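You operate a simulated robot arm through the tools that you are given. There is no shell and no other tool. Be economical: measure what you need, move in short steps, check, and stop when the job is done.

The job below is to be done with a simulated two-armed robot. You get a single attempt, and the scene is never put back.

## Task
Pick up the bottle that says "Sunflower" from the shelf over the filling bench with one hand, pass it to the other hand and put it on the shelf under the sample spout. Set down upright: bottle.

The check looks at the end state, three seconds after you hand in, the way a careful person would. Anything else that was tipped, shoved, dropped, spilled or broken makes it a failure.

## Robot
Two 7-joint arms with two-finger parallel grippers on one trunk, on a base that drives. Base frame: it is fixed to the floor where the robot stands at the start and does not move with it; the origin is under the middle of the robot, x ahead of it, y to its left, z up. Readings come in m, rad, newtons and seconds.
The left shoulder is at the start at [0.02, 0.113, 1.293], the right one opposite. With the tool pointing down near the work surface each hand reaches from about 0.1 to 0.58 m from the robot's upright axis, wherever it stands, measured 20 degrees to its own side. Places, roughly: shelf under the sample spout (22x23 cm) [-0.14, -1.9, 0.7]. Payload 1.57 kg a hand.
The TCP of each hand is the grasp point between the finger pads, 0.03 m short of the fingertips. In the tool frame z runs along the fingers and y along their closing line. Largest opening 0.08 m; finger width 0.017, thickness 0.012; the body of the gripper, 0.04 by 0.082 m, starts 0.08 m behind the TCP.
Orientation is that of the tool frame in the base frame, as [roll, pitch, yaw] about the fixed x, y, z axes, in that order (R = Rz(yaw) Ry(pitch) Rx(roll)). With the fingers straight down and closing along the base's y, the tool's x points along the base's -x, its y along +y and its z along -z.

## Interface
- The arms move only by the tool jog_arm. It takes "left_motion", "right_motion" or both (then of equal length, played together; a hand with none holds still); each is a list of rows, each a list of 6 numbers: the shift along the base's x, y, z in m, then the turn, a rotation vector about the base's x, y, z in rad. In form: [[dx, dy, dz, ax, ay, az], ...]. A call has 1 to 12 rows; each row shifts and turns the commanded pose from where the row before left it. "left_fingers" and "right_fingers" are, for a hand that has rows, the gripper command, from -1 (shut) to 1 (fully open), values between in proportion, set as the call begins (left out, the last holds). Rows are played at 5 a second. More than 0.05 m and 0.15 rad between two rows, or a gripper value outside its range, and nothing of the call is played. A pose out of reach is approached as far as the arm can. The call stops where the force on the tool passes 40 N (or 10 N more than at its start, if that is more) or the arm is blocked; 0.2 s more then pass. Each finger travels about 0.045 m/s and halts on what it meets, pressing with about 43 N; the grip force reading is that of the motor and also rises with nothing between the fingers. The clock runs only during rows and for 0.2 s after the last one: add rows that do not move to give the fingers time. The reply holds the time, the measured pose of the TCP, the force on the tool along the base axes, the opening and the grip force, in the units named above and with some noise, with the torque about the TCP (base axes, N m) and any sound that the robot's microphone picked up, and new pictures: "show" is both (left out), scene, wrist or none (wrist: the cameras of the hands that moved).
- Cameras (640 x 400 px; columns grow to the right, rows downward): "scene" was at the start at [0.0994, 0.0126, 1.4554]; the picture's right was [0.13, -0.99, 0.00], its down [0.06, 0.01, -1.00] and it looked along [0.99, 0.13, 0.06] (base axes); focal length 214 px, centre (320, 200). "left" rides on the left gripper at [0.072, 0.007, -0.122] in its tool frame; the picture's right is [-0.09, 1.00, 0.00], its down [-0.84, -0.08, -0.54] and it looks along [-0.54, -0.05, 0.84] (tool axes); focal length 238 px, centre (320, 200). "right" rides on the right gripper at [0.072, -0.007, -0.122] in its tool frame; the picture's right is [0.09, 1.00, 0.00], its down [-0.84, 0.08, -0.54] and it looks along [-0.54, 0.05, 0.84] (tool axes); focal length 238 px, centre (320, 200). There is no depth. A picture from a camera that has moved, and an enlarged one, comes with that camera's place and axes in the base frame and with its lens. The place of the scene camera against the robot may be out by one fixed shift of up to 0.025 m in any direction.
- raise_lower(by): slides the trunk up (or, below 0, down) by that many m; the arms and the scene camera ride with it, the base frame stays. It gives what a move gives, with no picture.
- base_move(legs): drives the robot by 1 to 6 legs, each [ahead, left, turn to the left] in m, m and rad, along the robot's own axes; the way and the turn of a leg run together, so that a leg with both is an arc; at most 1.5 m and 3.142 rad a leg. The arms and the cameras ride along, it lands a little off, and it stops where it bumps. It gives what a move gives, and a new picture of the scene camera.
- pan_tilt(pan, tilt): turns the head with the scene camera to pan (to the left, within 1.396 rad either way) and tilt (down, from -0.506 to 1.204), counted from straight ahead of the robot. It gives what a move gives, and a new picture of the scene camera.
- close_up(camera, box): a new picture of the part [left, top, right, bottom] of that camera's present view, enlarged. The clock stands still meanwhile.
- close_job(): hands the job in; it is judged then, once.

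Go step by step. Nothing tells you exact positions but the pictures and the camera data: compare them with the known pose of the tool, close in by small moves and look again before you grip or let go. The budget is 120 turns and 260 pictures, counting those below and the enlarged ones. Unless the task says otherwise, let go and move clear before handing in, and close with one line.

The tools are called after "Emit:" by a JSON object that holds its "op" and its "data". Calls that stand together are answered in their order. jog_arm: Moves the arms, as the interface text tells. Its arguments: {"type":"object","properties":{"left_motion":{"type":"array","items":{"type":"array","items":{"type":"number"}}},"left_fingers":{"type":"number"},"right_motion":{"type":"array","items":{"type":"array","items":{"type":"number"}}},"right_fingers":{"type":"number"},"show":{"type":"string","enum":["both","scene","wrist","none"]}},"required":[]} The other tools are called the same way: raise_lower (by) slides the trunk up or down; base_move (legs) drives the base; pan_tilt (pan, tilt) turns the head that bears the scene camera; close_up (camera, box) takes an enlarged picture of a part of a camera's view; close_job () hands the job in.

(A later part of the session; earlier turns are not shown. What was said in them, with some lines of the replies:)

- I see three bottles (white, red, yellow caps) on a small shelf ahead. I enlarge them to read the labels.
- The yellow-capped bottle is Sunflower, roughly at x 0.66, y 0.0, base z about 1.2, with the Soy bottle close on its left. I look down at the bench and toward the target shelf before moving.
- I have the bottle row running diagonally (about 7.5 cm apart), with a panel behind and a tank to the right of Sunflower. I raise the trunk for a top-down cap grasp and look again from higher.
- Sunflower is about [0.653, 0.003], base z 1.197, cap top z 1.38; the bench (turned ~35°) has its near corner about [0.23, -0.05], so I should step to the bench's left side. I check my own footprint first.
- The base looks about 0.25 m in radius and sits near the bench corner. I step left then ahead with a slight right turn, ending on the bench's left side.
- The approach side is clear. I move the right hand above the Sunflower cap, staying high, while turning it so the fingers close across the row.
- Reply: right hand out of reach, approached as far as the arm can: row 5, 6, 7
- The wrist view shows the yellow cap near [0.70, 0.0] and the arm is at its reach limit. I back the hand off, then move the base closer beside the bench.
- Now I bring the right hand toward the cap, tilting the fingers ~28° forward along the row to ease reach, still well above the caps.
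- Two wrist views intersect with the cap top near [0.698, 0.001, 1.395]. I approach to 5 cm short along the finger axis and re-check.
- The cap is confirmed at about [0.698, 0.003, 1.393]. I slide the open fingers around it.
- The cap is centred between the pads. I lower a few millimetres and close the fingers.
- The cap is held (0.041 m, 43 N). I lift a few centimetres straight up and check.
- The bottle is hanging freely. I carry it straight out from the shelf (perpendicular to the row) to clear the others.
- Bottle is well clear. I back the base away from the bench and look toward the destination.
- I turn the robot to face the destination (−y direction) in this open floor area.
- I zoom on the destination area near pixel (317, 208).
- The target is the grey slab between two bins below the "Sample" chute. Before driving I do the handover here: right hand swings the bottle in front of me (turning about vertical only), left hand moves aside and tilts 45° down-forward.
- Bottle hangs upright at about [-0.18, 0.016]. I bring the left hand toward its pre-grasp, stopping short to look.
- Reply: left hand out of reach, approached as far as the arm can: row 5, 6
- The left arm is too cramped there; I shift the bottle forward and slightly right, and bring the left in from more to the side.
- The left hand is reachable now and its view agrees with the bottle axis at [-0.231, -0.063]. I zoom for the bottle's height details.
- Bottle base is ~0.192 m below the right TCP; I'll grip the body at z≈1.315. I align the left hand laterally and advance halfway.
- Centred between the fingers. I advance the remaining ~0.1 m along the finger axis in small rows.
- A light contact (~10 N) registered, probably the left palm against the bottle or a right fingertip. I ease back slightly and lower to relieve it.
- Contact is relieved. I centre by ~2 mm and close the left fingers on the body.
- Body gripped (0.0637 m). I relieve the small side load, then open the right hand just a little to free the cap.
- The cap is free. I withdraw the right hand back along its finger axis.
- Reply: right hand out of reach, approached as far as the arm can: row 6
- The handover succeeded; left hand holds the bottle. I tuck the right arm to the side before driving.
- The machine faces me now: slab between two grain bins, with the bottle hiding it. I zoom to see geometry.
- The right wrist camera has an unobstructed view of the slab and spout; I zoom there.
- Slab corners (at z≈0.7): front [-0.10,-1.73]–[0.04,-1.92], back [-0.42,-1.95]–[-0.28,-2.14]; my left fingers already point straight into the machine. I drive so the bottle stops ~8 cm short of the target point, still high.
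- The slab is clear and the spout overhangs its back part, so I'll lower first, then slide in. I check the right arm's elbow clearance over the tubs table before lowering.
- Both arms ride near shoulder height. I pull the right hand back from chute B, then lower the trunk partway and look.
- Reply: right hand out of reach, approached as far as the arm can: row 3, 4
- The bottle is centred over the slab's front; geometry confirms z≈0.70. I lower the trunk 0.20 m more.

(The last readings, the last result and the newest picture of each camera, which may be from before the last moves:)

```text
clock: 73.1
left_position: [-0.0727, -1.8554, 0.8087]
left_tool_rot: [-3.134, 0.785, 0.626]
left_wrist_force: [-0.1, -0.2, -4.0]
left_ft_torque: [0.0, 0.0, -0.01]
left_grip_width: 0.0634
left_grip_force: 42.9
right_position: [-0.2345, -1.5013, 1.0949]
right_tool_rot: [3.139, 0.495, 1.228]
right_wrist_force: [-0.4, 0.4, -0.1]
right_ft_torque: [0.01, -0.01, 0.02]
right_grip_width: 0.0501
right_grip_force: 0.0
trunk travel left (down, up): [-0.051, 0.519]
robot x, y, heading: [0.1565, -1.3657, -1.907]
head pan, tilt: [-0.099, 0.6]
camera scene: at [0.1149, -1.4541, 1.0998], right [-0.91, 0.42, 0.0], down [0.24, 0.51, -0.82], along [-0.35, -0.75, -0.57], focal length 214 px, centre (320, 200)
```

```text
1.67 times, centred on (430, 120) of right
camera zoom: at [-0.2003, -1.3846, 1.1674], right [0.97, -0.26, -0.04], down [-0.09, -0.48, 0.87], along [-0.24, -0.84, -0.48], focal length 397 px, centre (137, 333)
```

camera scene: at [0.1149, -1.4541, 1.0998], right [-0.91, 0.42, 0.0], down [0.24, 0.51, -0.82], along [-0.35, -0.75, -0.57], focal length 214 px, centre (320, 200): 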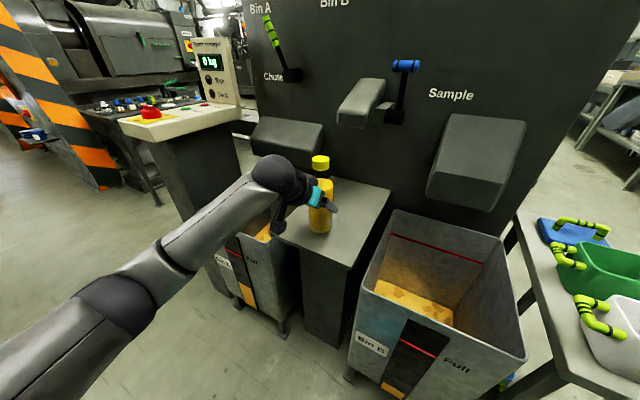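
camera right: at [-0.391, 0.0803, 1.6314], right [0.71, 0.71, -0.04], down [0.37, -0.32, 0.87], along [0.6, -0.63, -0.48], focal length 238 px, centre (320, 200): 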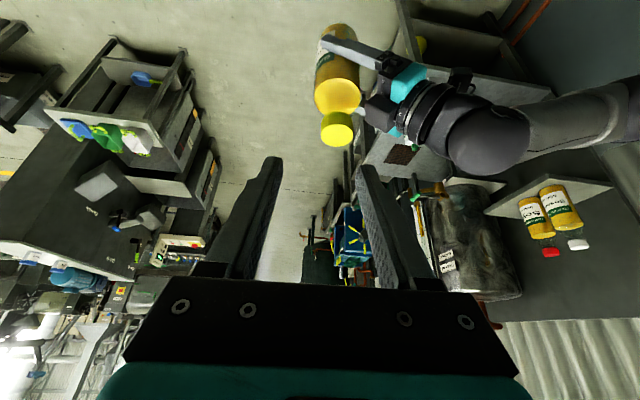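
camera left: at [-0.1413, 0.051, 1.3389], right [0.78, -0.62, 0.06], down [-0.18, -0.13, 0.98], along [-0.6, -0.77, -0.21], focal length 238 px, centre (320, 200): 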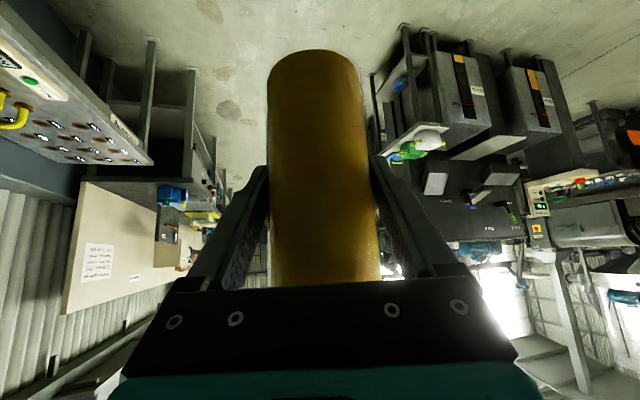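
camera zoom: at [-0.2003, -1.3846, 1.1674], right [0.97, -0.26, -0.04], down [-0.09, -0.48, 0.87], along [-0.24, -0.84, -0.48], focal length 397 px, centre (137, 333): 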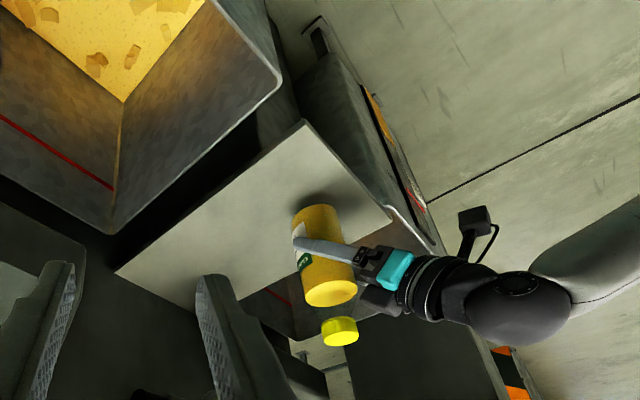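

Laterally centred over the slab. I lower 1.5 cm and slide the bottle ~9 cm further in.

Emit:
{"op": "jog_arm", "data": {"left_motion": [[0, 0, -0.012, 0, 0, 0], [-0.0146, -0.0105, 0, 0, 0, 0], [-0.0146, -0.0105, 0, 0, 0, 0], [-0.0146, -0.0105, 0, 0, 0, 0], [-0.0146, -0.0105, 0, 0, 0, 0], [-0.0146, -0.0105, 0, 0, 0, 0], [0, 0, 0, 0, 0, 0]]}}

Emit:
{"op": "close_up", "data": {"camera": "scene", "box": [230, 90, 430, 260]}}

Emit:
{"op": "close_up", "data": {"camera": "right", "box": [300, 0, 560, 240]}}

```text
clock: 74.7
left_position: [-0.1463, -1.9091, 0.7973]
left_tool_rot: [-3.135, 0.785, 0.625]
left_wrist_force: [-0.4, 0.6, -4.3]
left_ft_torque: [-0.02, -0.03, -0.03]
left_grip_width: 0.0632
left_grip_force: 43.1
right_position: [-0.2344, -1.5013, 1.0948]
right_tool_rot: [3.137, 0.497, 1.226]
right_wrist_force: [0.2, -0.7, 0.4]
right_ft_torque: [0.0, -0.01, 0.01]
right_grip_width: 0.0499
right_grip_force: 0.1
trunk travel left (down, up): [-0.051, 0.519]
robot x, y, heading: [0.1518, -1.3628, -1.911]
head pan, tilt: [-0.099, 0.6]
camera scene: at [0.1148, -1.4541, 1.0999], right [-0.91, 0.42, 0.0], down [0.24, 0.51, -0.82], along [-0.35, -0.75, -0.57], focal length 214 px, centre (320, 200)
camera left: at [-0.03, -1.8342, 0.8321], right [0.53, -0.85, 0.06], down [-0.21, -0.06, 0.98], along [-0.82, -0.53, -0.21], focal length 238 px, centre (320, 200)
```

scene: 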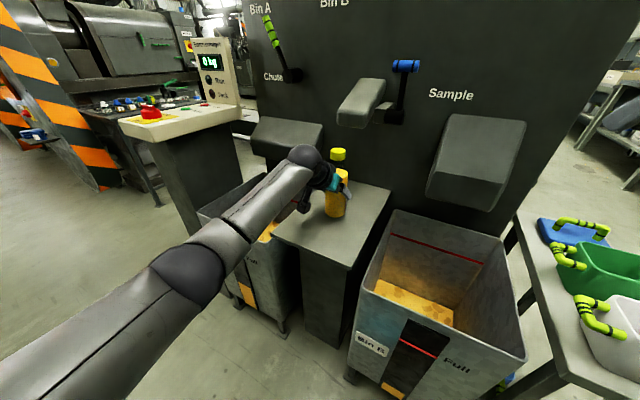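
left: 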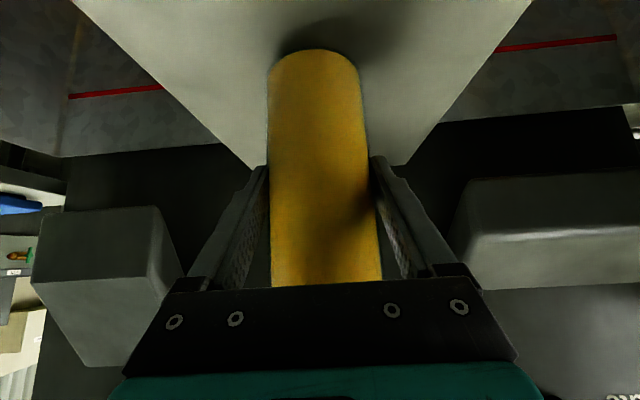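

```text
2.35 times, centred on (330, 175) of scene
camera zoom: at [0.1148, -1.4541, 1.0999], right [-0.91, 0.42, 0.0], down [0.24, 0.51, -0.82], along [-0.35, -0.75, -0.57], focal length 505 px, centre (296, 259)
```

zoom: 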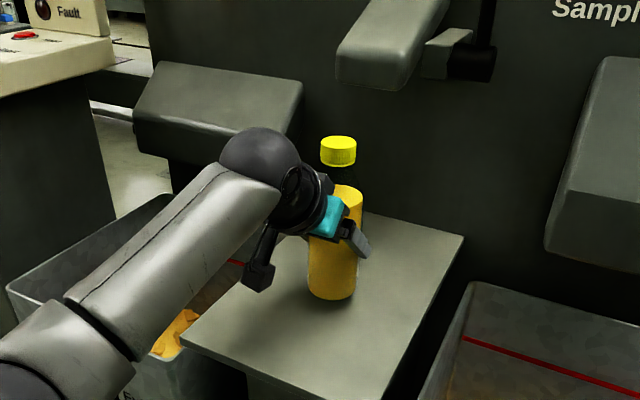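

```text
1.67 times, centred on (430, 120) of right
camera zoom: at [-0.2004, -1.3846, 1.1673], right [0.97, -0.26, -0.04], down [-0.09, -0.48, 0.87], along [-0.24, -0.84, -0.48], focal length 397 px, centre (137, 333)
```

zoom: 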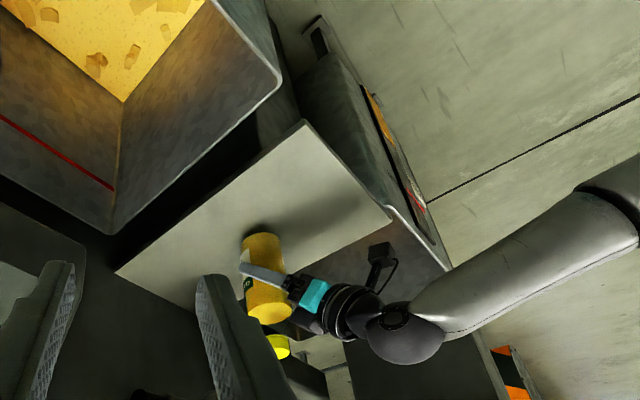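

The bottle is near the slab's middle, upright, spout safely above. I lower gently toward contact.

Emit:
{"op": "jog_arm", "data": {"left_motion": [[0, 0, -0.004, 0, 0, 0], [0, 0, -0.004, 0, 0, 0], [0, 0, -0.004, 0, 0, 0], [0, 0, 0, 0, 0, 0]], "show": "none"}}

Emit:
{"op": "close_up", "data": {"camera": "left", "box": [220, 0, 420, 125]}}

```text
clock: 75.7
left_position: [-0.1461, -1.9081, 0.786]
left_tool_rot: [-3.135, 0.785, 0.623]
left_wrist_force: [-0.3, -0.2, -4.3]
left_ft_torque: [0.02, -0.04, 0.0]
left_grip_width: 0.0634
left_grip_force: 43.3
right_position: [-0.2347, -1.4991, 1.0948]
right_tool_rot: [3.139, 0.495, 1.226]
right_wrist_force: [0.3, 0.8, 0.3]
right_ft_torque: [0.01, 0.0, -0.03]
right_grip_width: 0.0499
right_grip_force: 0.2
trunk travel left (down, up): [-0.051, 0.519]
robot x, y, heading: [0.1548, -1.3627, -1.91]
head pan, tilt: [-0.099, 0.6]
```

```text
3.20 times, centred on (320, 62) of left
camera zoom: at [-0.0291, -1.8341, 0.8197], right [0.53, -0.85, 0.06], down [-0.21, -0.06, 0.98], along [-0.82, -0.53, -0.21], focal length 763 px, centre (320, 640)
```

zoom: 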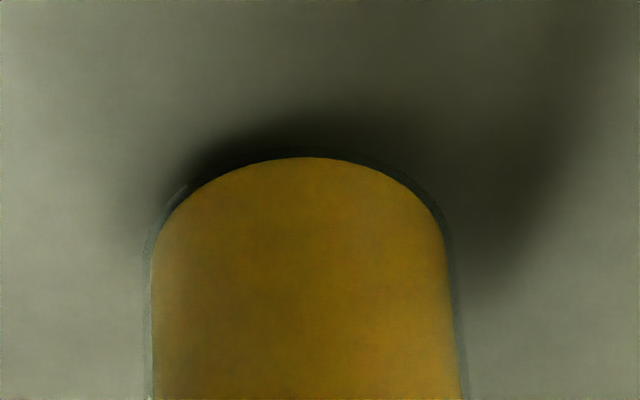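

Shadow is closing under the base but there is no contact yet. I continue in 3 mm steps.

Emit:
{"op": "jog_arm", "data": {"left_motion": [[0, 0, -0.003, 0, 0, 0], [0, 0, -0.003, 0, 0, 0], [0, 0, 0, 0, 0, 0]], "show": "none"}}

```text
clock: 76.5
left_position: [-0.1458, -1.9099, 0.779]
left_tool_rot: [-3.137, 0.787, 0.626]
left_wrist_force: [0.9, -0.9, 0.7]
left_ft_torque: [-0.17, 0.02, 0.05]
left_grip_width: 0.0634
left_grip_force: 42.9
right_position: [-0.2347, -1.4999, 1.0948]
right_tool_rot: [3.137, 0.496, 1.227]
right_wrist_force: [0.0, -0.1, 0.4]
right_ft_torque: [0.0, 0.0, -0.01]
right_grip_width: 0.0501
right_grip_force: 0.1
trunk travel left (down, up): [-0.051, 0.519]
robot x, y, heading: [0.152, -1.3658, -1.907]
head pan, tilt: [-0.099, 0.6]
```

Contact: the weight is now carried by the shelf (force −4.3 → +0.7 N). I press 1 mm more and check uprightness.

Emit:
{"op": "jog_arm", "data": {"left_motion": [[0, 0, -0.001, 0, 0, 0], [0, 0, 0, 0, 0, 0]], "show": "none"}}

Emit:
{"op": "close_up", "data": {"camera": "scene", "box": [280, 120, 400, 230]}}

Emit:
{"op": "close_up", "data": {"camera": "right", "box": [360, 60, 520, 240]}}

```text
clock: 77.1
left_position: [-0.1463, -1.9085, 0.7802]
left_tool_rot: [-3.138, 0.789, 0.624]
left_wrist_force: [0.8, -1.0, 5.5]
left_ft_torque: [-0.47, -0.12, 0.06]
left_grip_width: 0.0634
left_grip_force: 42.7
right_position: [-0.2349, -1.4997, 1.0946]
right_tool_rot: [3.139, 0.497, 1.229]
right_wrist_force: [-1.0, -0.3, -0.1]
right_ft_torque: [0.03, -0.03, 0.0]
right_grip_width: 0.0499
right_grip_force: 0.1
trunk travel left (down, up): [-0.051, 0.519]
robot x, y, heading: [0.1532, -1.3633, -1.91]
head pan, tilt: [-0.099, 0.6]
```

```text
3.64 times, centred on (340, 175) of scene
camera zoom: at [0.1153, -1.4535, 1.1], right [-0.91, 0.42, 0.0], down [0.24, 0.51, -0.83], along [-0.35, -0.75, -0.56], focal length 780 px, centre (247, 291)
```

zoom: 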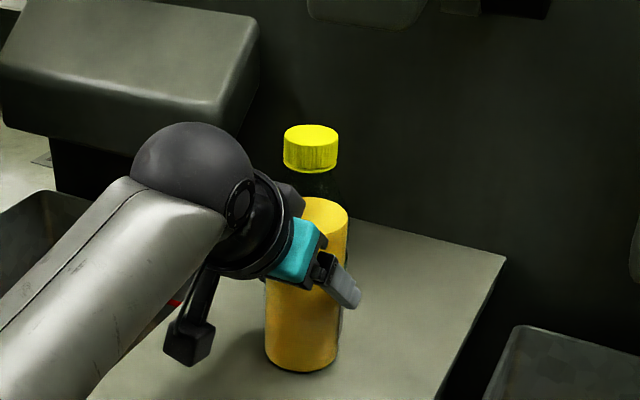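

```text
2.22 times, centred on (440, 150) of right
camera zoom: at [-0.1999, -1.384, 1.1676], right [0.97, -0.26, -0.04], down [-0.09, -0.48, 0.88], along [-0.24, -0.84, -0.48], focal length 530 px, centre (53, 311)
```

zoom: 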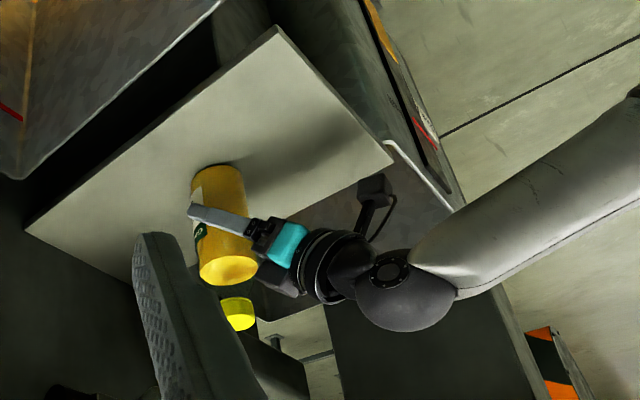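

Bottle is upright and seated. I open the left fingers.

Emit:
{"op": "jog_arm", "data": {"left_motion": [[0, 0, 0, 0, 0, 0], [0, 0, 0, 0, 0, 0], [0, 0, 0, 0, 0, 0], [0, 0, 0, 0, 0, 0]], "left_fingers": 1}}

```text
clock: 78.1
left_position: [-0.1456, -1.9077, 0.7791]
left_tool_rot: [-3.137, 0.787, 0.624]
left_wrist_force: [0.6, -0.2, -0.2]
left_ft_torque: [0.02, -0.01, 0.0]
left_grip_width: 0.08
left_grip_force: 0.1
right_position: [-0.2349, -1.4985, 1.0955]
right_tool_rot: [3.138, 0.496, 1.227]
right_wrist_force: [-0.3, -0.1, 0.6]
right_ft_torque: [0.02, 0.01, -0.02]
right_grip_width: 0.0499
right_grip_force: 0.1
trunk travel left (down, up): [-0.051, 0.519]
robot x, y, heading: [0.1545, -1.3659, -1.912]
head pan, tilt: [-0.099, 0.6]
camera scene: at [0.115, -1.4538, 1.0999], right [-0.91, 0.42, 0.0], down [0.24, 0.51, -0.83], along [-0.35, -0.75, -0.56], focal length 214 px, centre (320, 200)
camera left: at [-0.0295, -1.8336, 0.8124], right [0.53, -0.85, 0.06], down [-0.21, -0.06, 0.98], along [-0.82, -0.53, -0.21], focal length 238 px, centre (320, 200)
```

scene: 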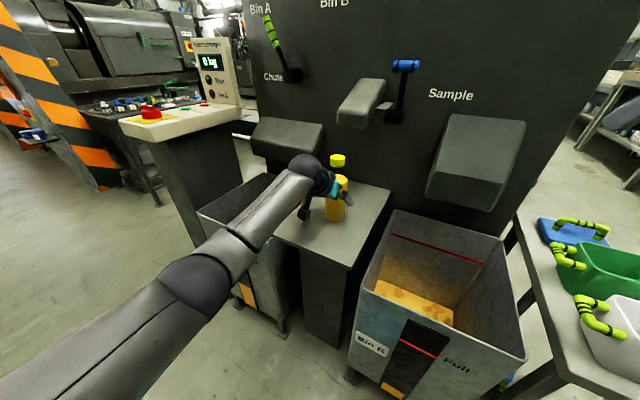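
left: 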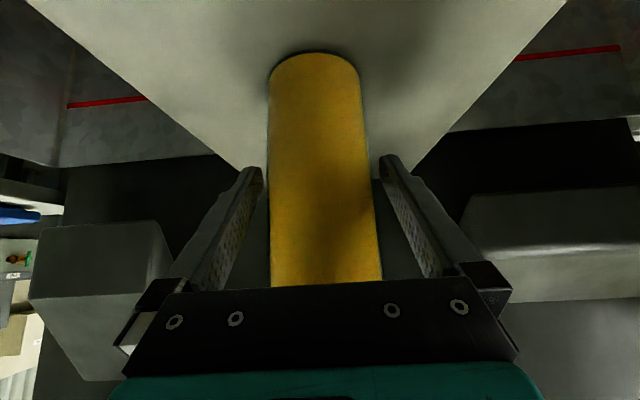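

The bottle stands free between the open fingers. I withdraw straight back along the finger axis.

Emit:
{"op": "jog_arm", "data": {"left_motion": [[0.0086, 0.0062, 0.0106, 0, 0, 0], [0.0086, 0.0062, 0.0106, 0, 0, 0], [0.0115, 0.0083, 0.0141, 0, 0, 0], [0.0115, 0.0083, 0.0141, 0, 0, 0], [0.0172, 0.0124, 0.0212, 0, 0, 0], [0.0172, 0.0124, 0.0212, 0, 0, 0], [0.0172, 0.0124, 0.0212, 0, 0, 0], [0, 0, 0, 0, 0, 0]]}}

Emit:
{"op": "close_up", "data": {"camera": "scene", "box": [230, 90, 430, 260]}}

```text
clock: 79.9
left_position: [-0.0539, -1.841, 0.8879]
left_tool_rot: [-3.134, 0.785, 0.624]
left_wrist_force: [0.9, 0.6, 0.2]
left_ft_torque: [0.01, 0.01, -0.01]
left_grip_width: 0.0798
left_grip_force: 0.0
right_position: [-0.2341, -1.4999, 1.0939]
right_tool_rot: [3.137, 0.495, 1.227]
right_wrist_force: [0.4, -0.2, 0.4]
right_ft_torque: [0.03, 0.01, 0.01]
right_grip_width: 0.0499
right_grip_force: 0.1
trunk travel left (down, up): [-0.051, 0.519]
robot x, y, heading: [0.1559, -1.3654, -1.907]
head pan, tilt: [-0.099, 0.6]
camera scene: at [0.115, -1.4538, 1.0999], right [-0.91, 0.42, 0.0], down [0.24, 0.51, -0.83], along [-0.35, -0.75, -0.56], focal length 214 px, centre (320, 200)
camera left: at [0.0619, -1.7674, 0.9242], right [0.53, -0.85, 0.06], down [-0.21, -0.06, 0.98], along [-0.82, -0.53, -0.21], focal length 238 px, centre (320, 200)
```

scene: 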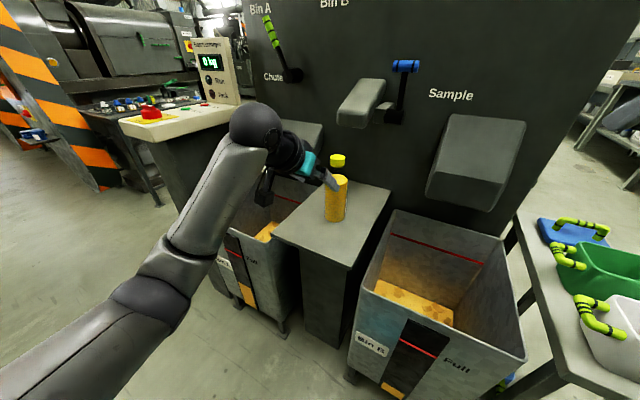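
left: 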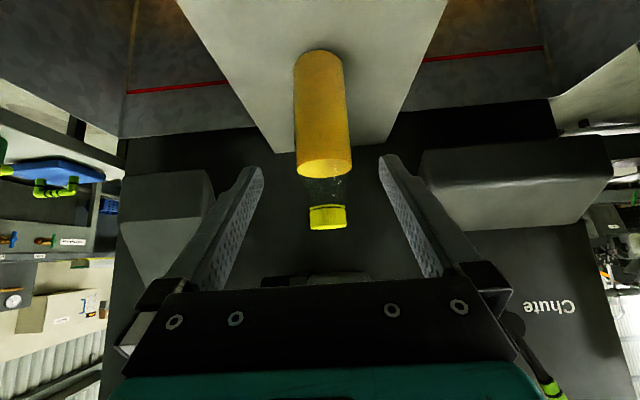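

```text
2.35 times, centred on (330, 175) of scene
camera zoom: at [0.115, -1.4538, 1.0999], right [-0.91, 0.42, 0.0], down [0.24, 0.51, -0.83], along [-0.35, -0.75, -0.56], focal length 505 px, centre (296, 259)
```

zoom: 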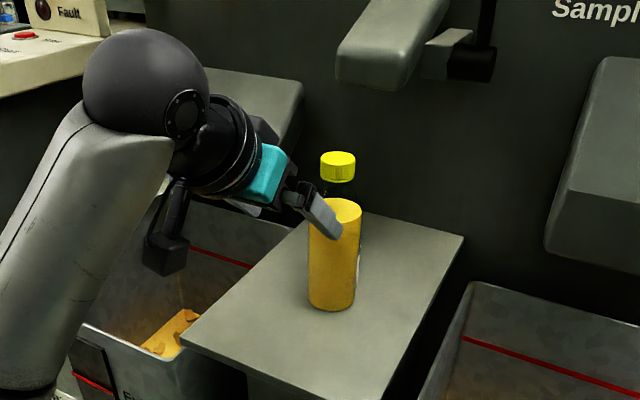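

The bottle stands upright on the shelf. I retreat further along the same line and back the base away for a final look.

Emit:
{"op": "jog_arm", "data": {"left_motion": [[0.0172, 0.0124, 0.0212, 0, 0, 0], [0.0172, 0.0124, 0.0212, 0, 0, 0], [0.0172, 0.0124, 0.0212, 0, 0, 0], [0, 0, 0.03, 0, 0, 0]], "show": "none"}}

Emit:
{"op": "base_move", "data": {"legs": [[-0.4, 0, 0]]}}

Emit:
{"op": "close_up", "data": {"camera": "scene", "box": [220, 60, 460, 260]}}

```text
clock: 80.9
left_position: [-0.0029, -1.8056, 0.984]
left_tool_rot: [-3.136, 0.786, 0.627]
left_wrist_force: [0.2, -0.7, -0.6]
left_ft_torque: [0.0, 0.0, 0.01]
left_grip_width: 0.08
left_grip_force: 0.1
right_position: [-0.2353, -1.5005, 1.0946]
right_tool_rot: [3.14, 0.495, 1.227]
right_wrist_force: [-0.2, -0.4, -0.5]
right_ft_torque: [0.02, 0.03, 0.01]
right_grip_width: 0.05
right_grip_force: 0.0
trunk travel left (down, up): [-0.051, 0.519]
robot x, y, heading: [0.1594, -1.3688, -1.913]
head pan, tilt: [-0.099, 0.6]
```

```text
clock: 83.5
left_position: [0.1322, -1.423, 0.9839]
left_tool_rot: [-3.135, 0.784, 0.627]
left_wrist_force: [-0.3, 1.3, 0.0]
left_ft_torque: [-0.02, 0.0, -0.01]
left_grip_width: 0.0799
left_grip_force: 0.1
right_position: [-0.1002, -1.1173, 1.0954]
right_tool_rot: [3.137, 0.495, 1.23]
right_wrist_force: [0.1, -0.1, 0.0]
right_ft_torque: [-0.01, 0.01, 0.0]
right_grip_width: 0.05
right_grip_force: 0.1
trunk travel left (down, up): [-0.051, 0.519]
robot x, y, heading: [0.2864, -0.9831, -1.904]
head pan, tilt: [-0.099, 0.6]
camera scene: at [0.2497, -1.0705, 1.0999], right [-0.91, 0.42, 0.0], down [0.24, 0.51, -0.83], along [-0.35, -0.75, -0.56], focal length 214 px, centre (320, 200)
```

scene: 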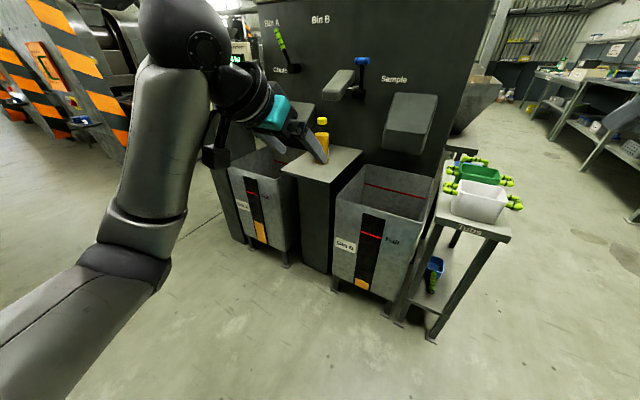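

```text
2.00 times, centred on (340, 160) of scene
camera zoom: at [0.2497, -1.0705, 1.0999], right [-0.91, 0.42, 0.0], down [0.24, 0.51, -0.83], along [-0.35, -0.75, -0.56], focal length 429 px, centre (280, 280)
```

zoom: 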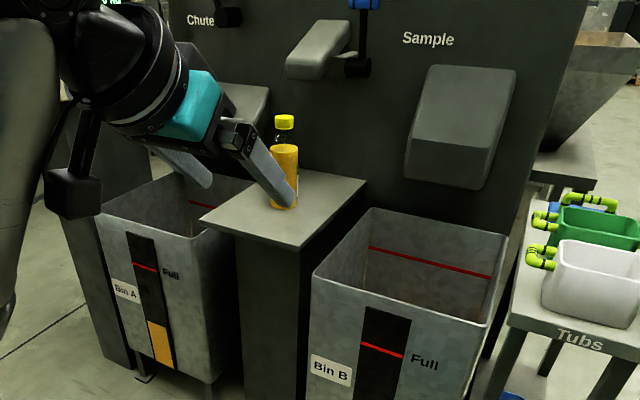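

The Sunflower bottle stands upright on the shelf below the sample spout, both hands are empty and clear, and nothing else was disturbed. I hand in.

Emit:
{"op": "close_job", "data": {}}

```text
The job is handed in.
```

The Sunflower bottle was picked up with the right hand, passed to the left, and set upright on the shelf under the sample spout. Both hands are clear, and I saw nothing else tipped or shoved.
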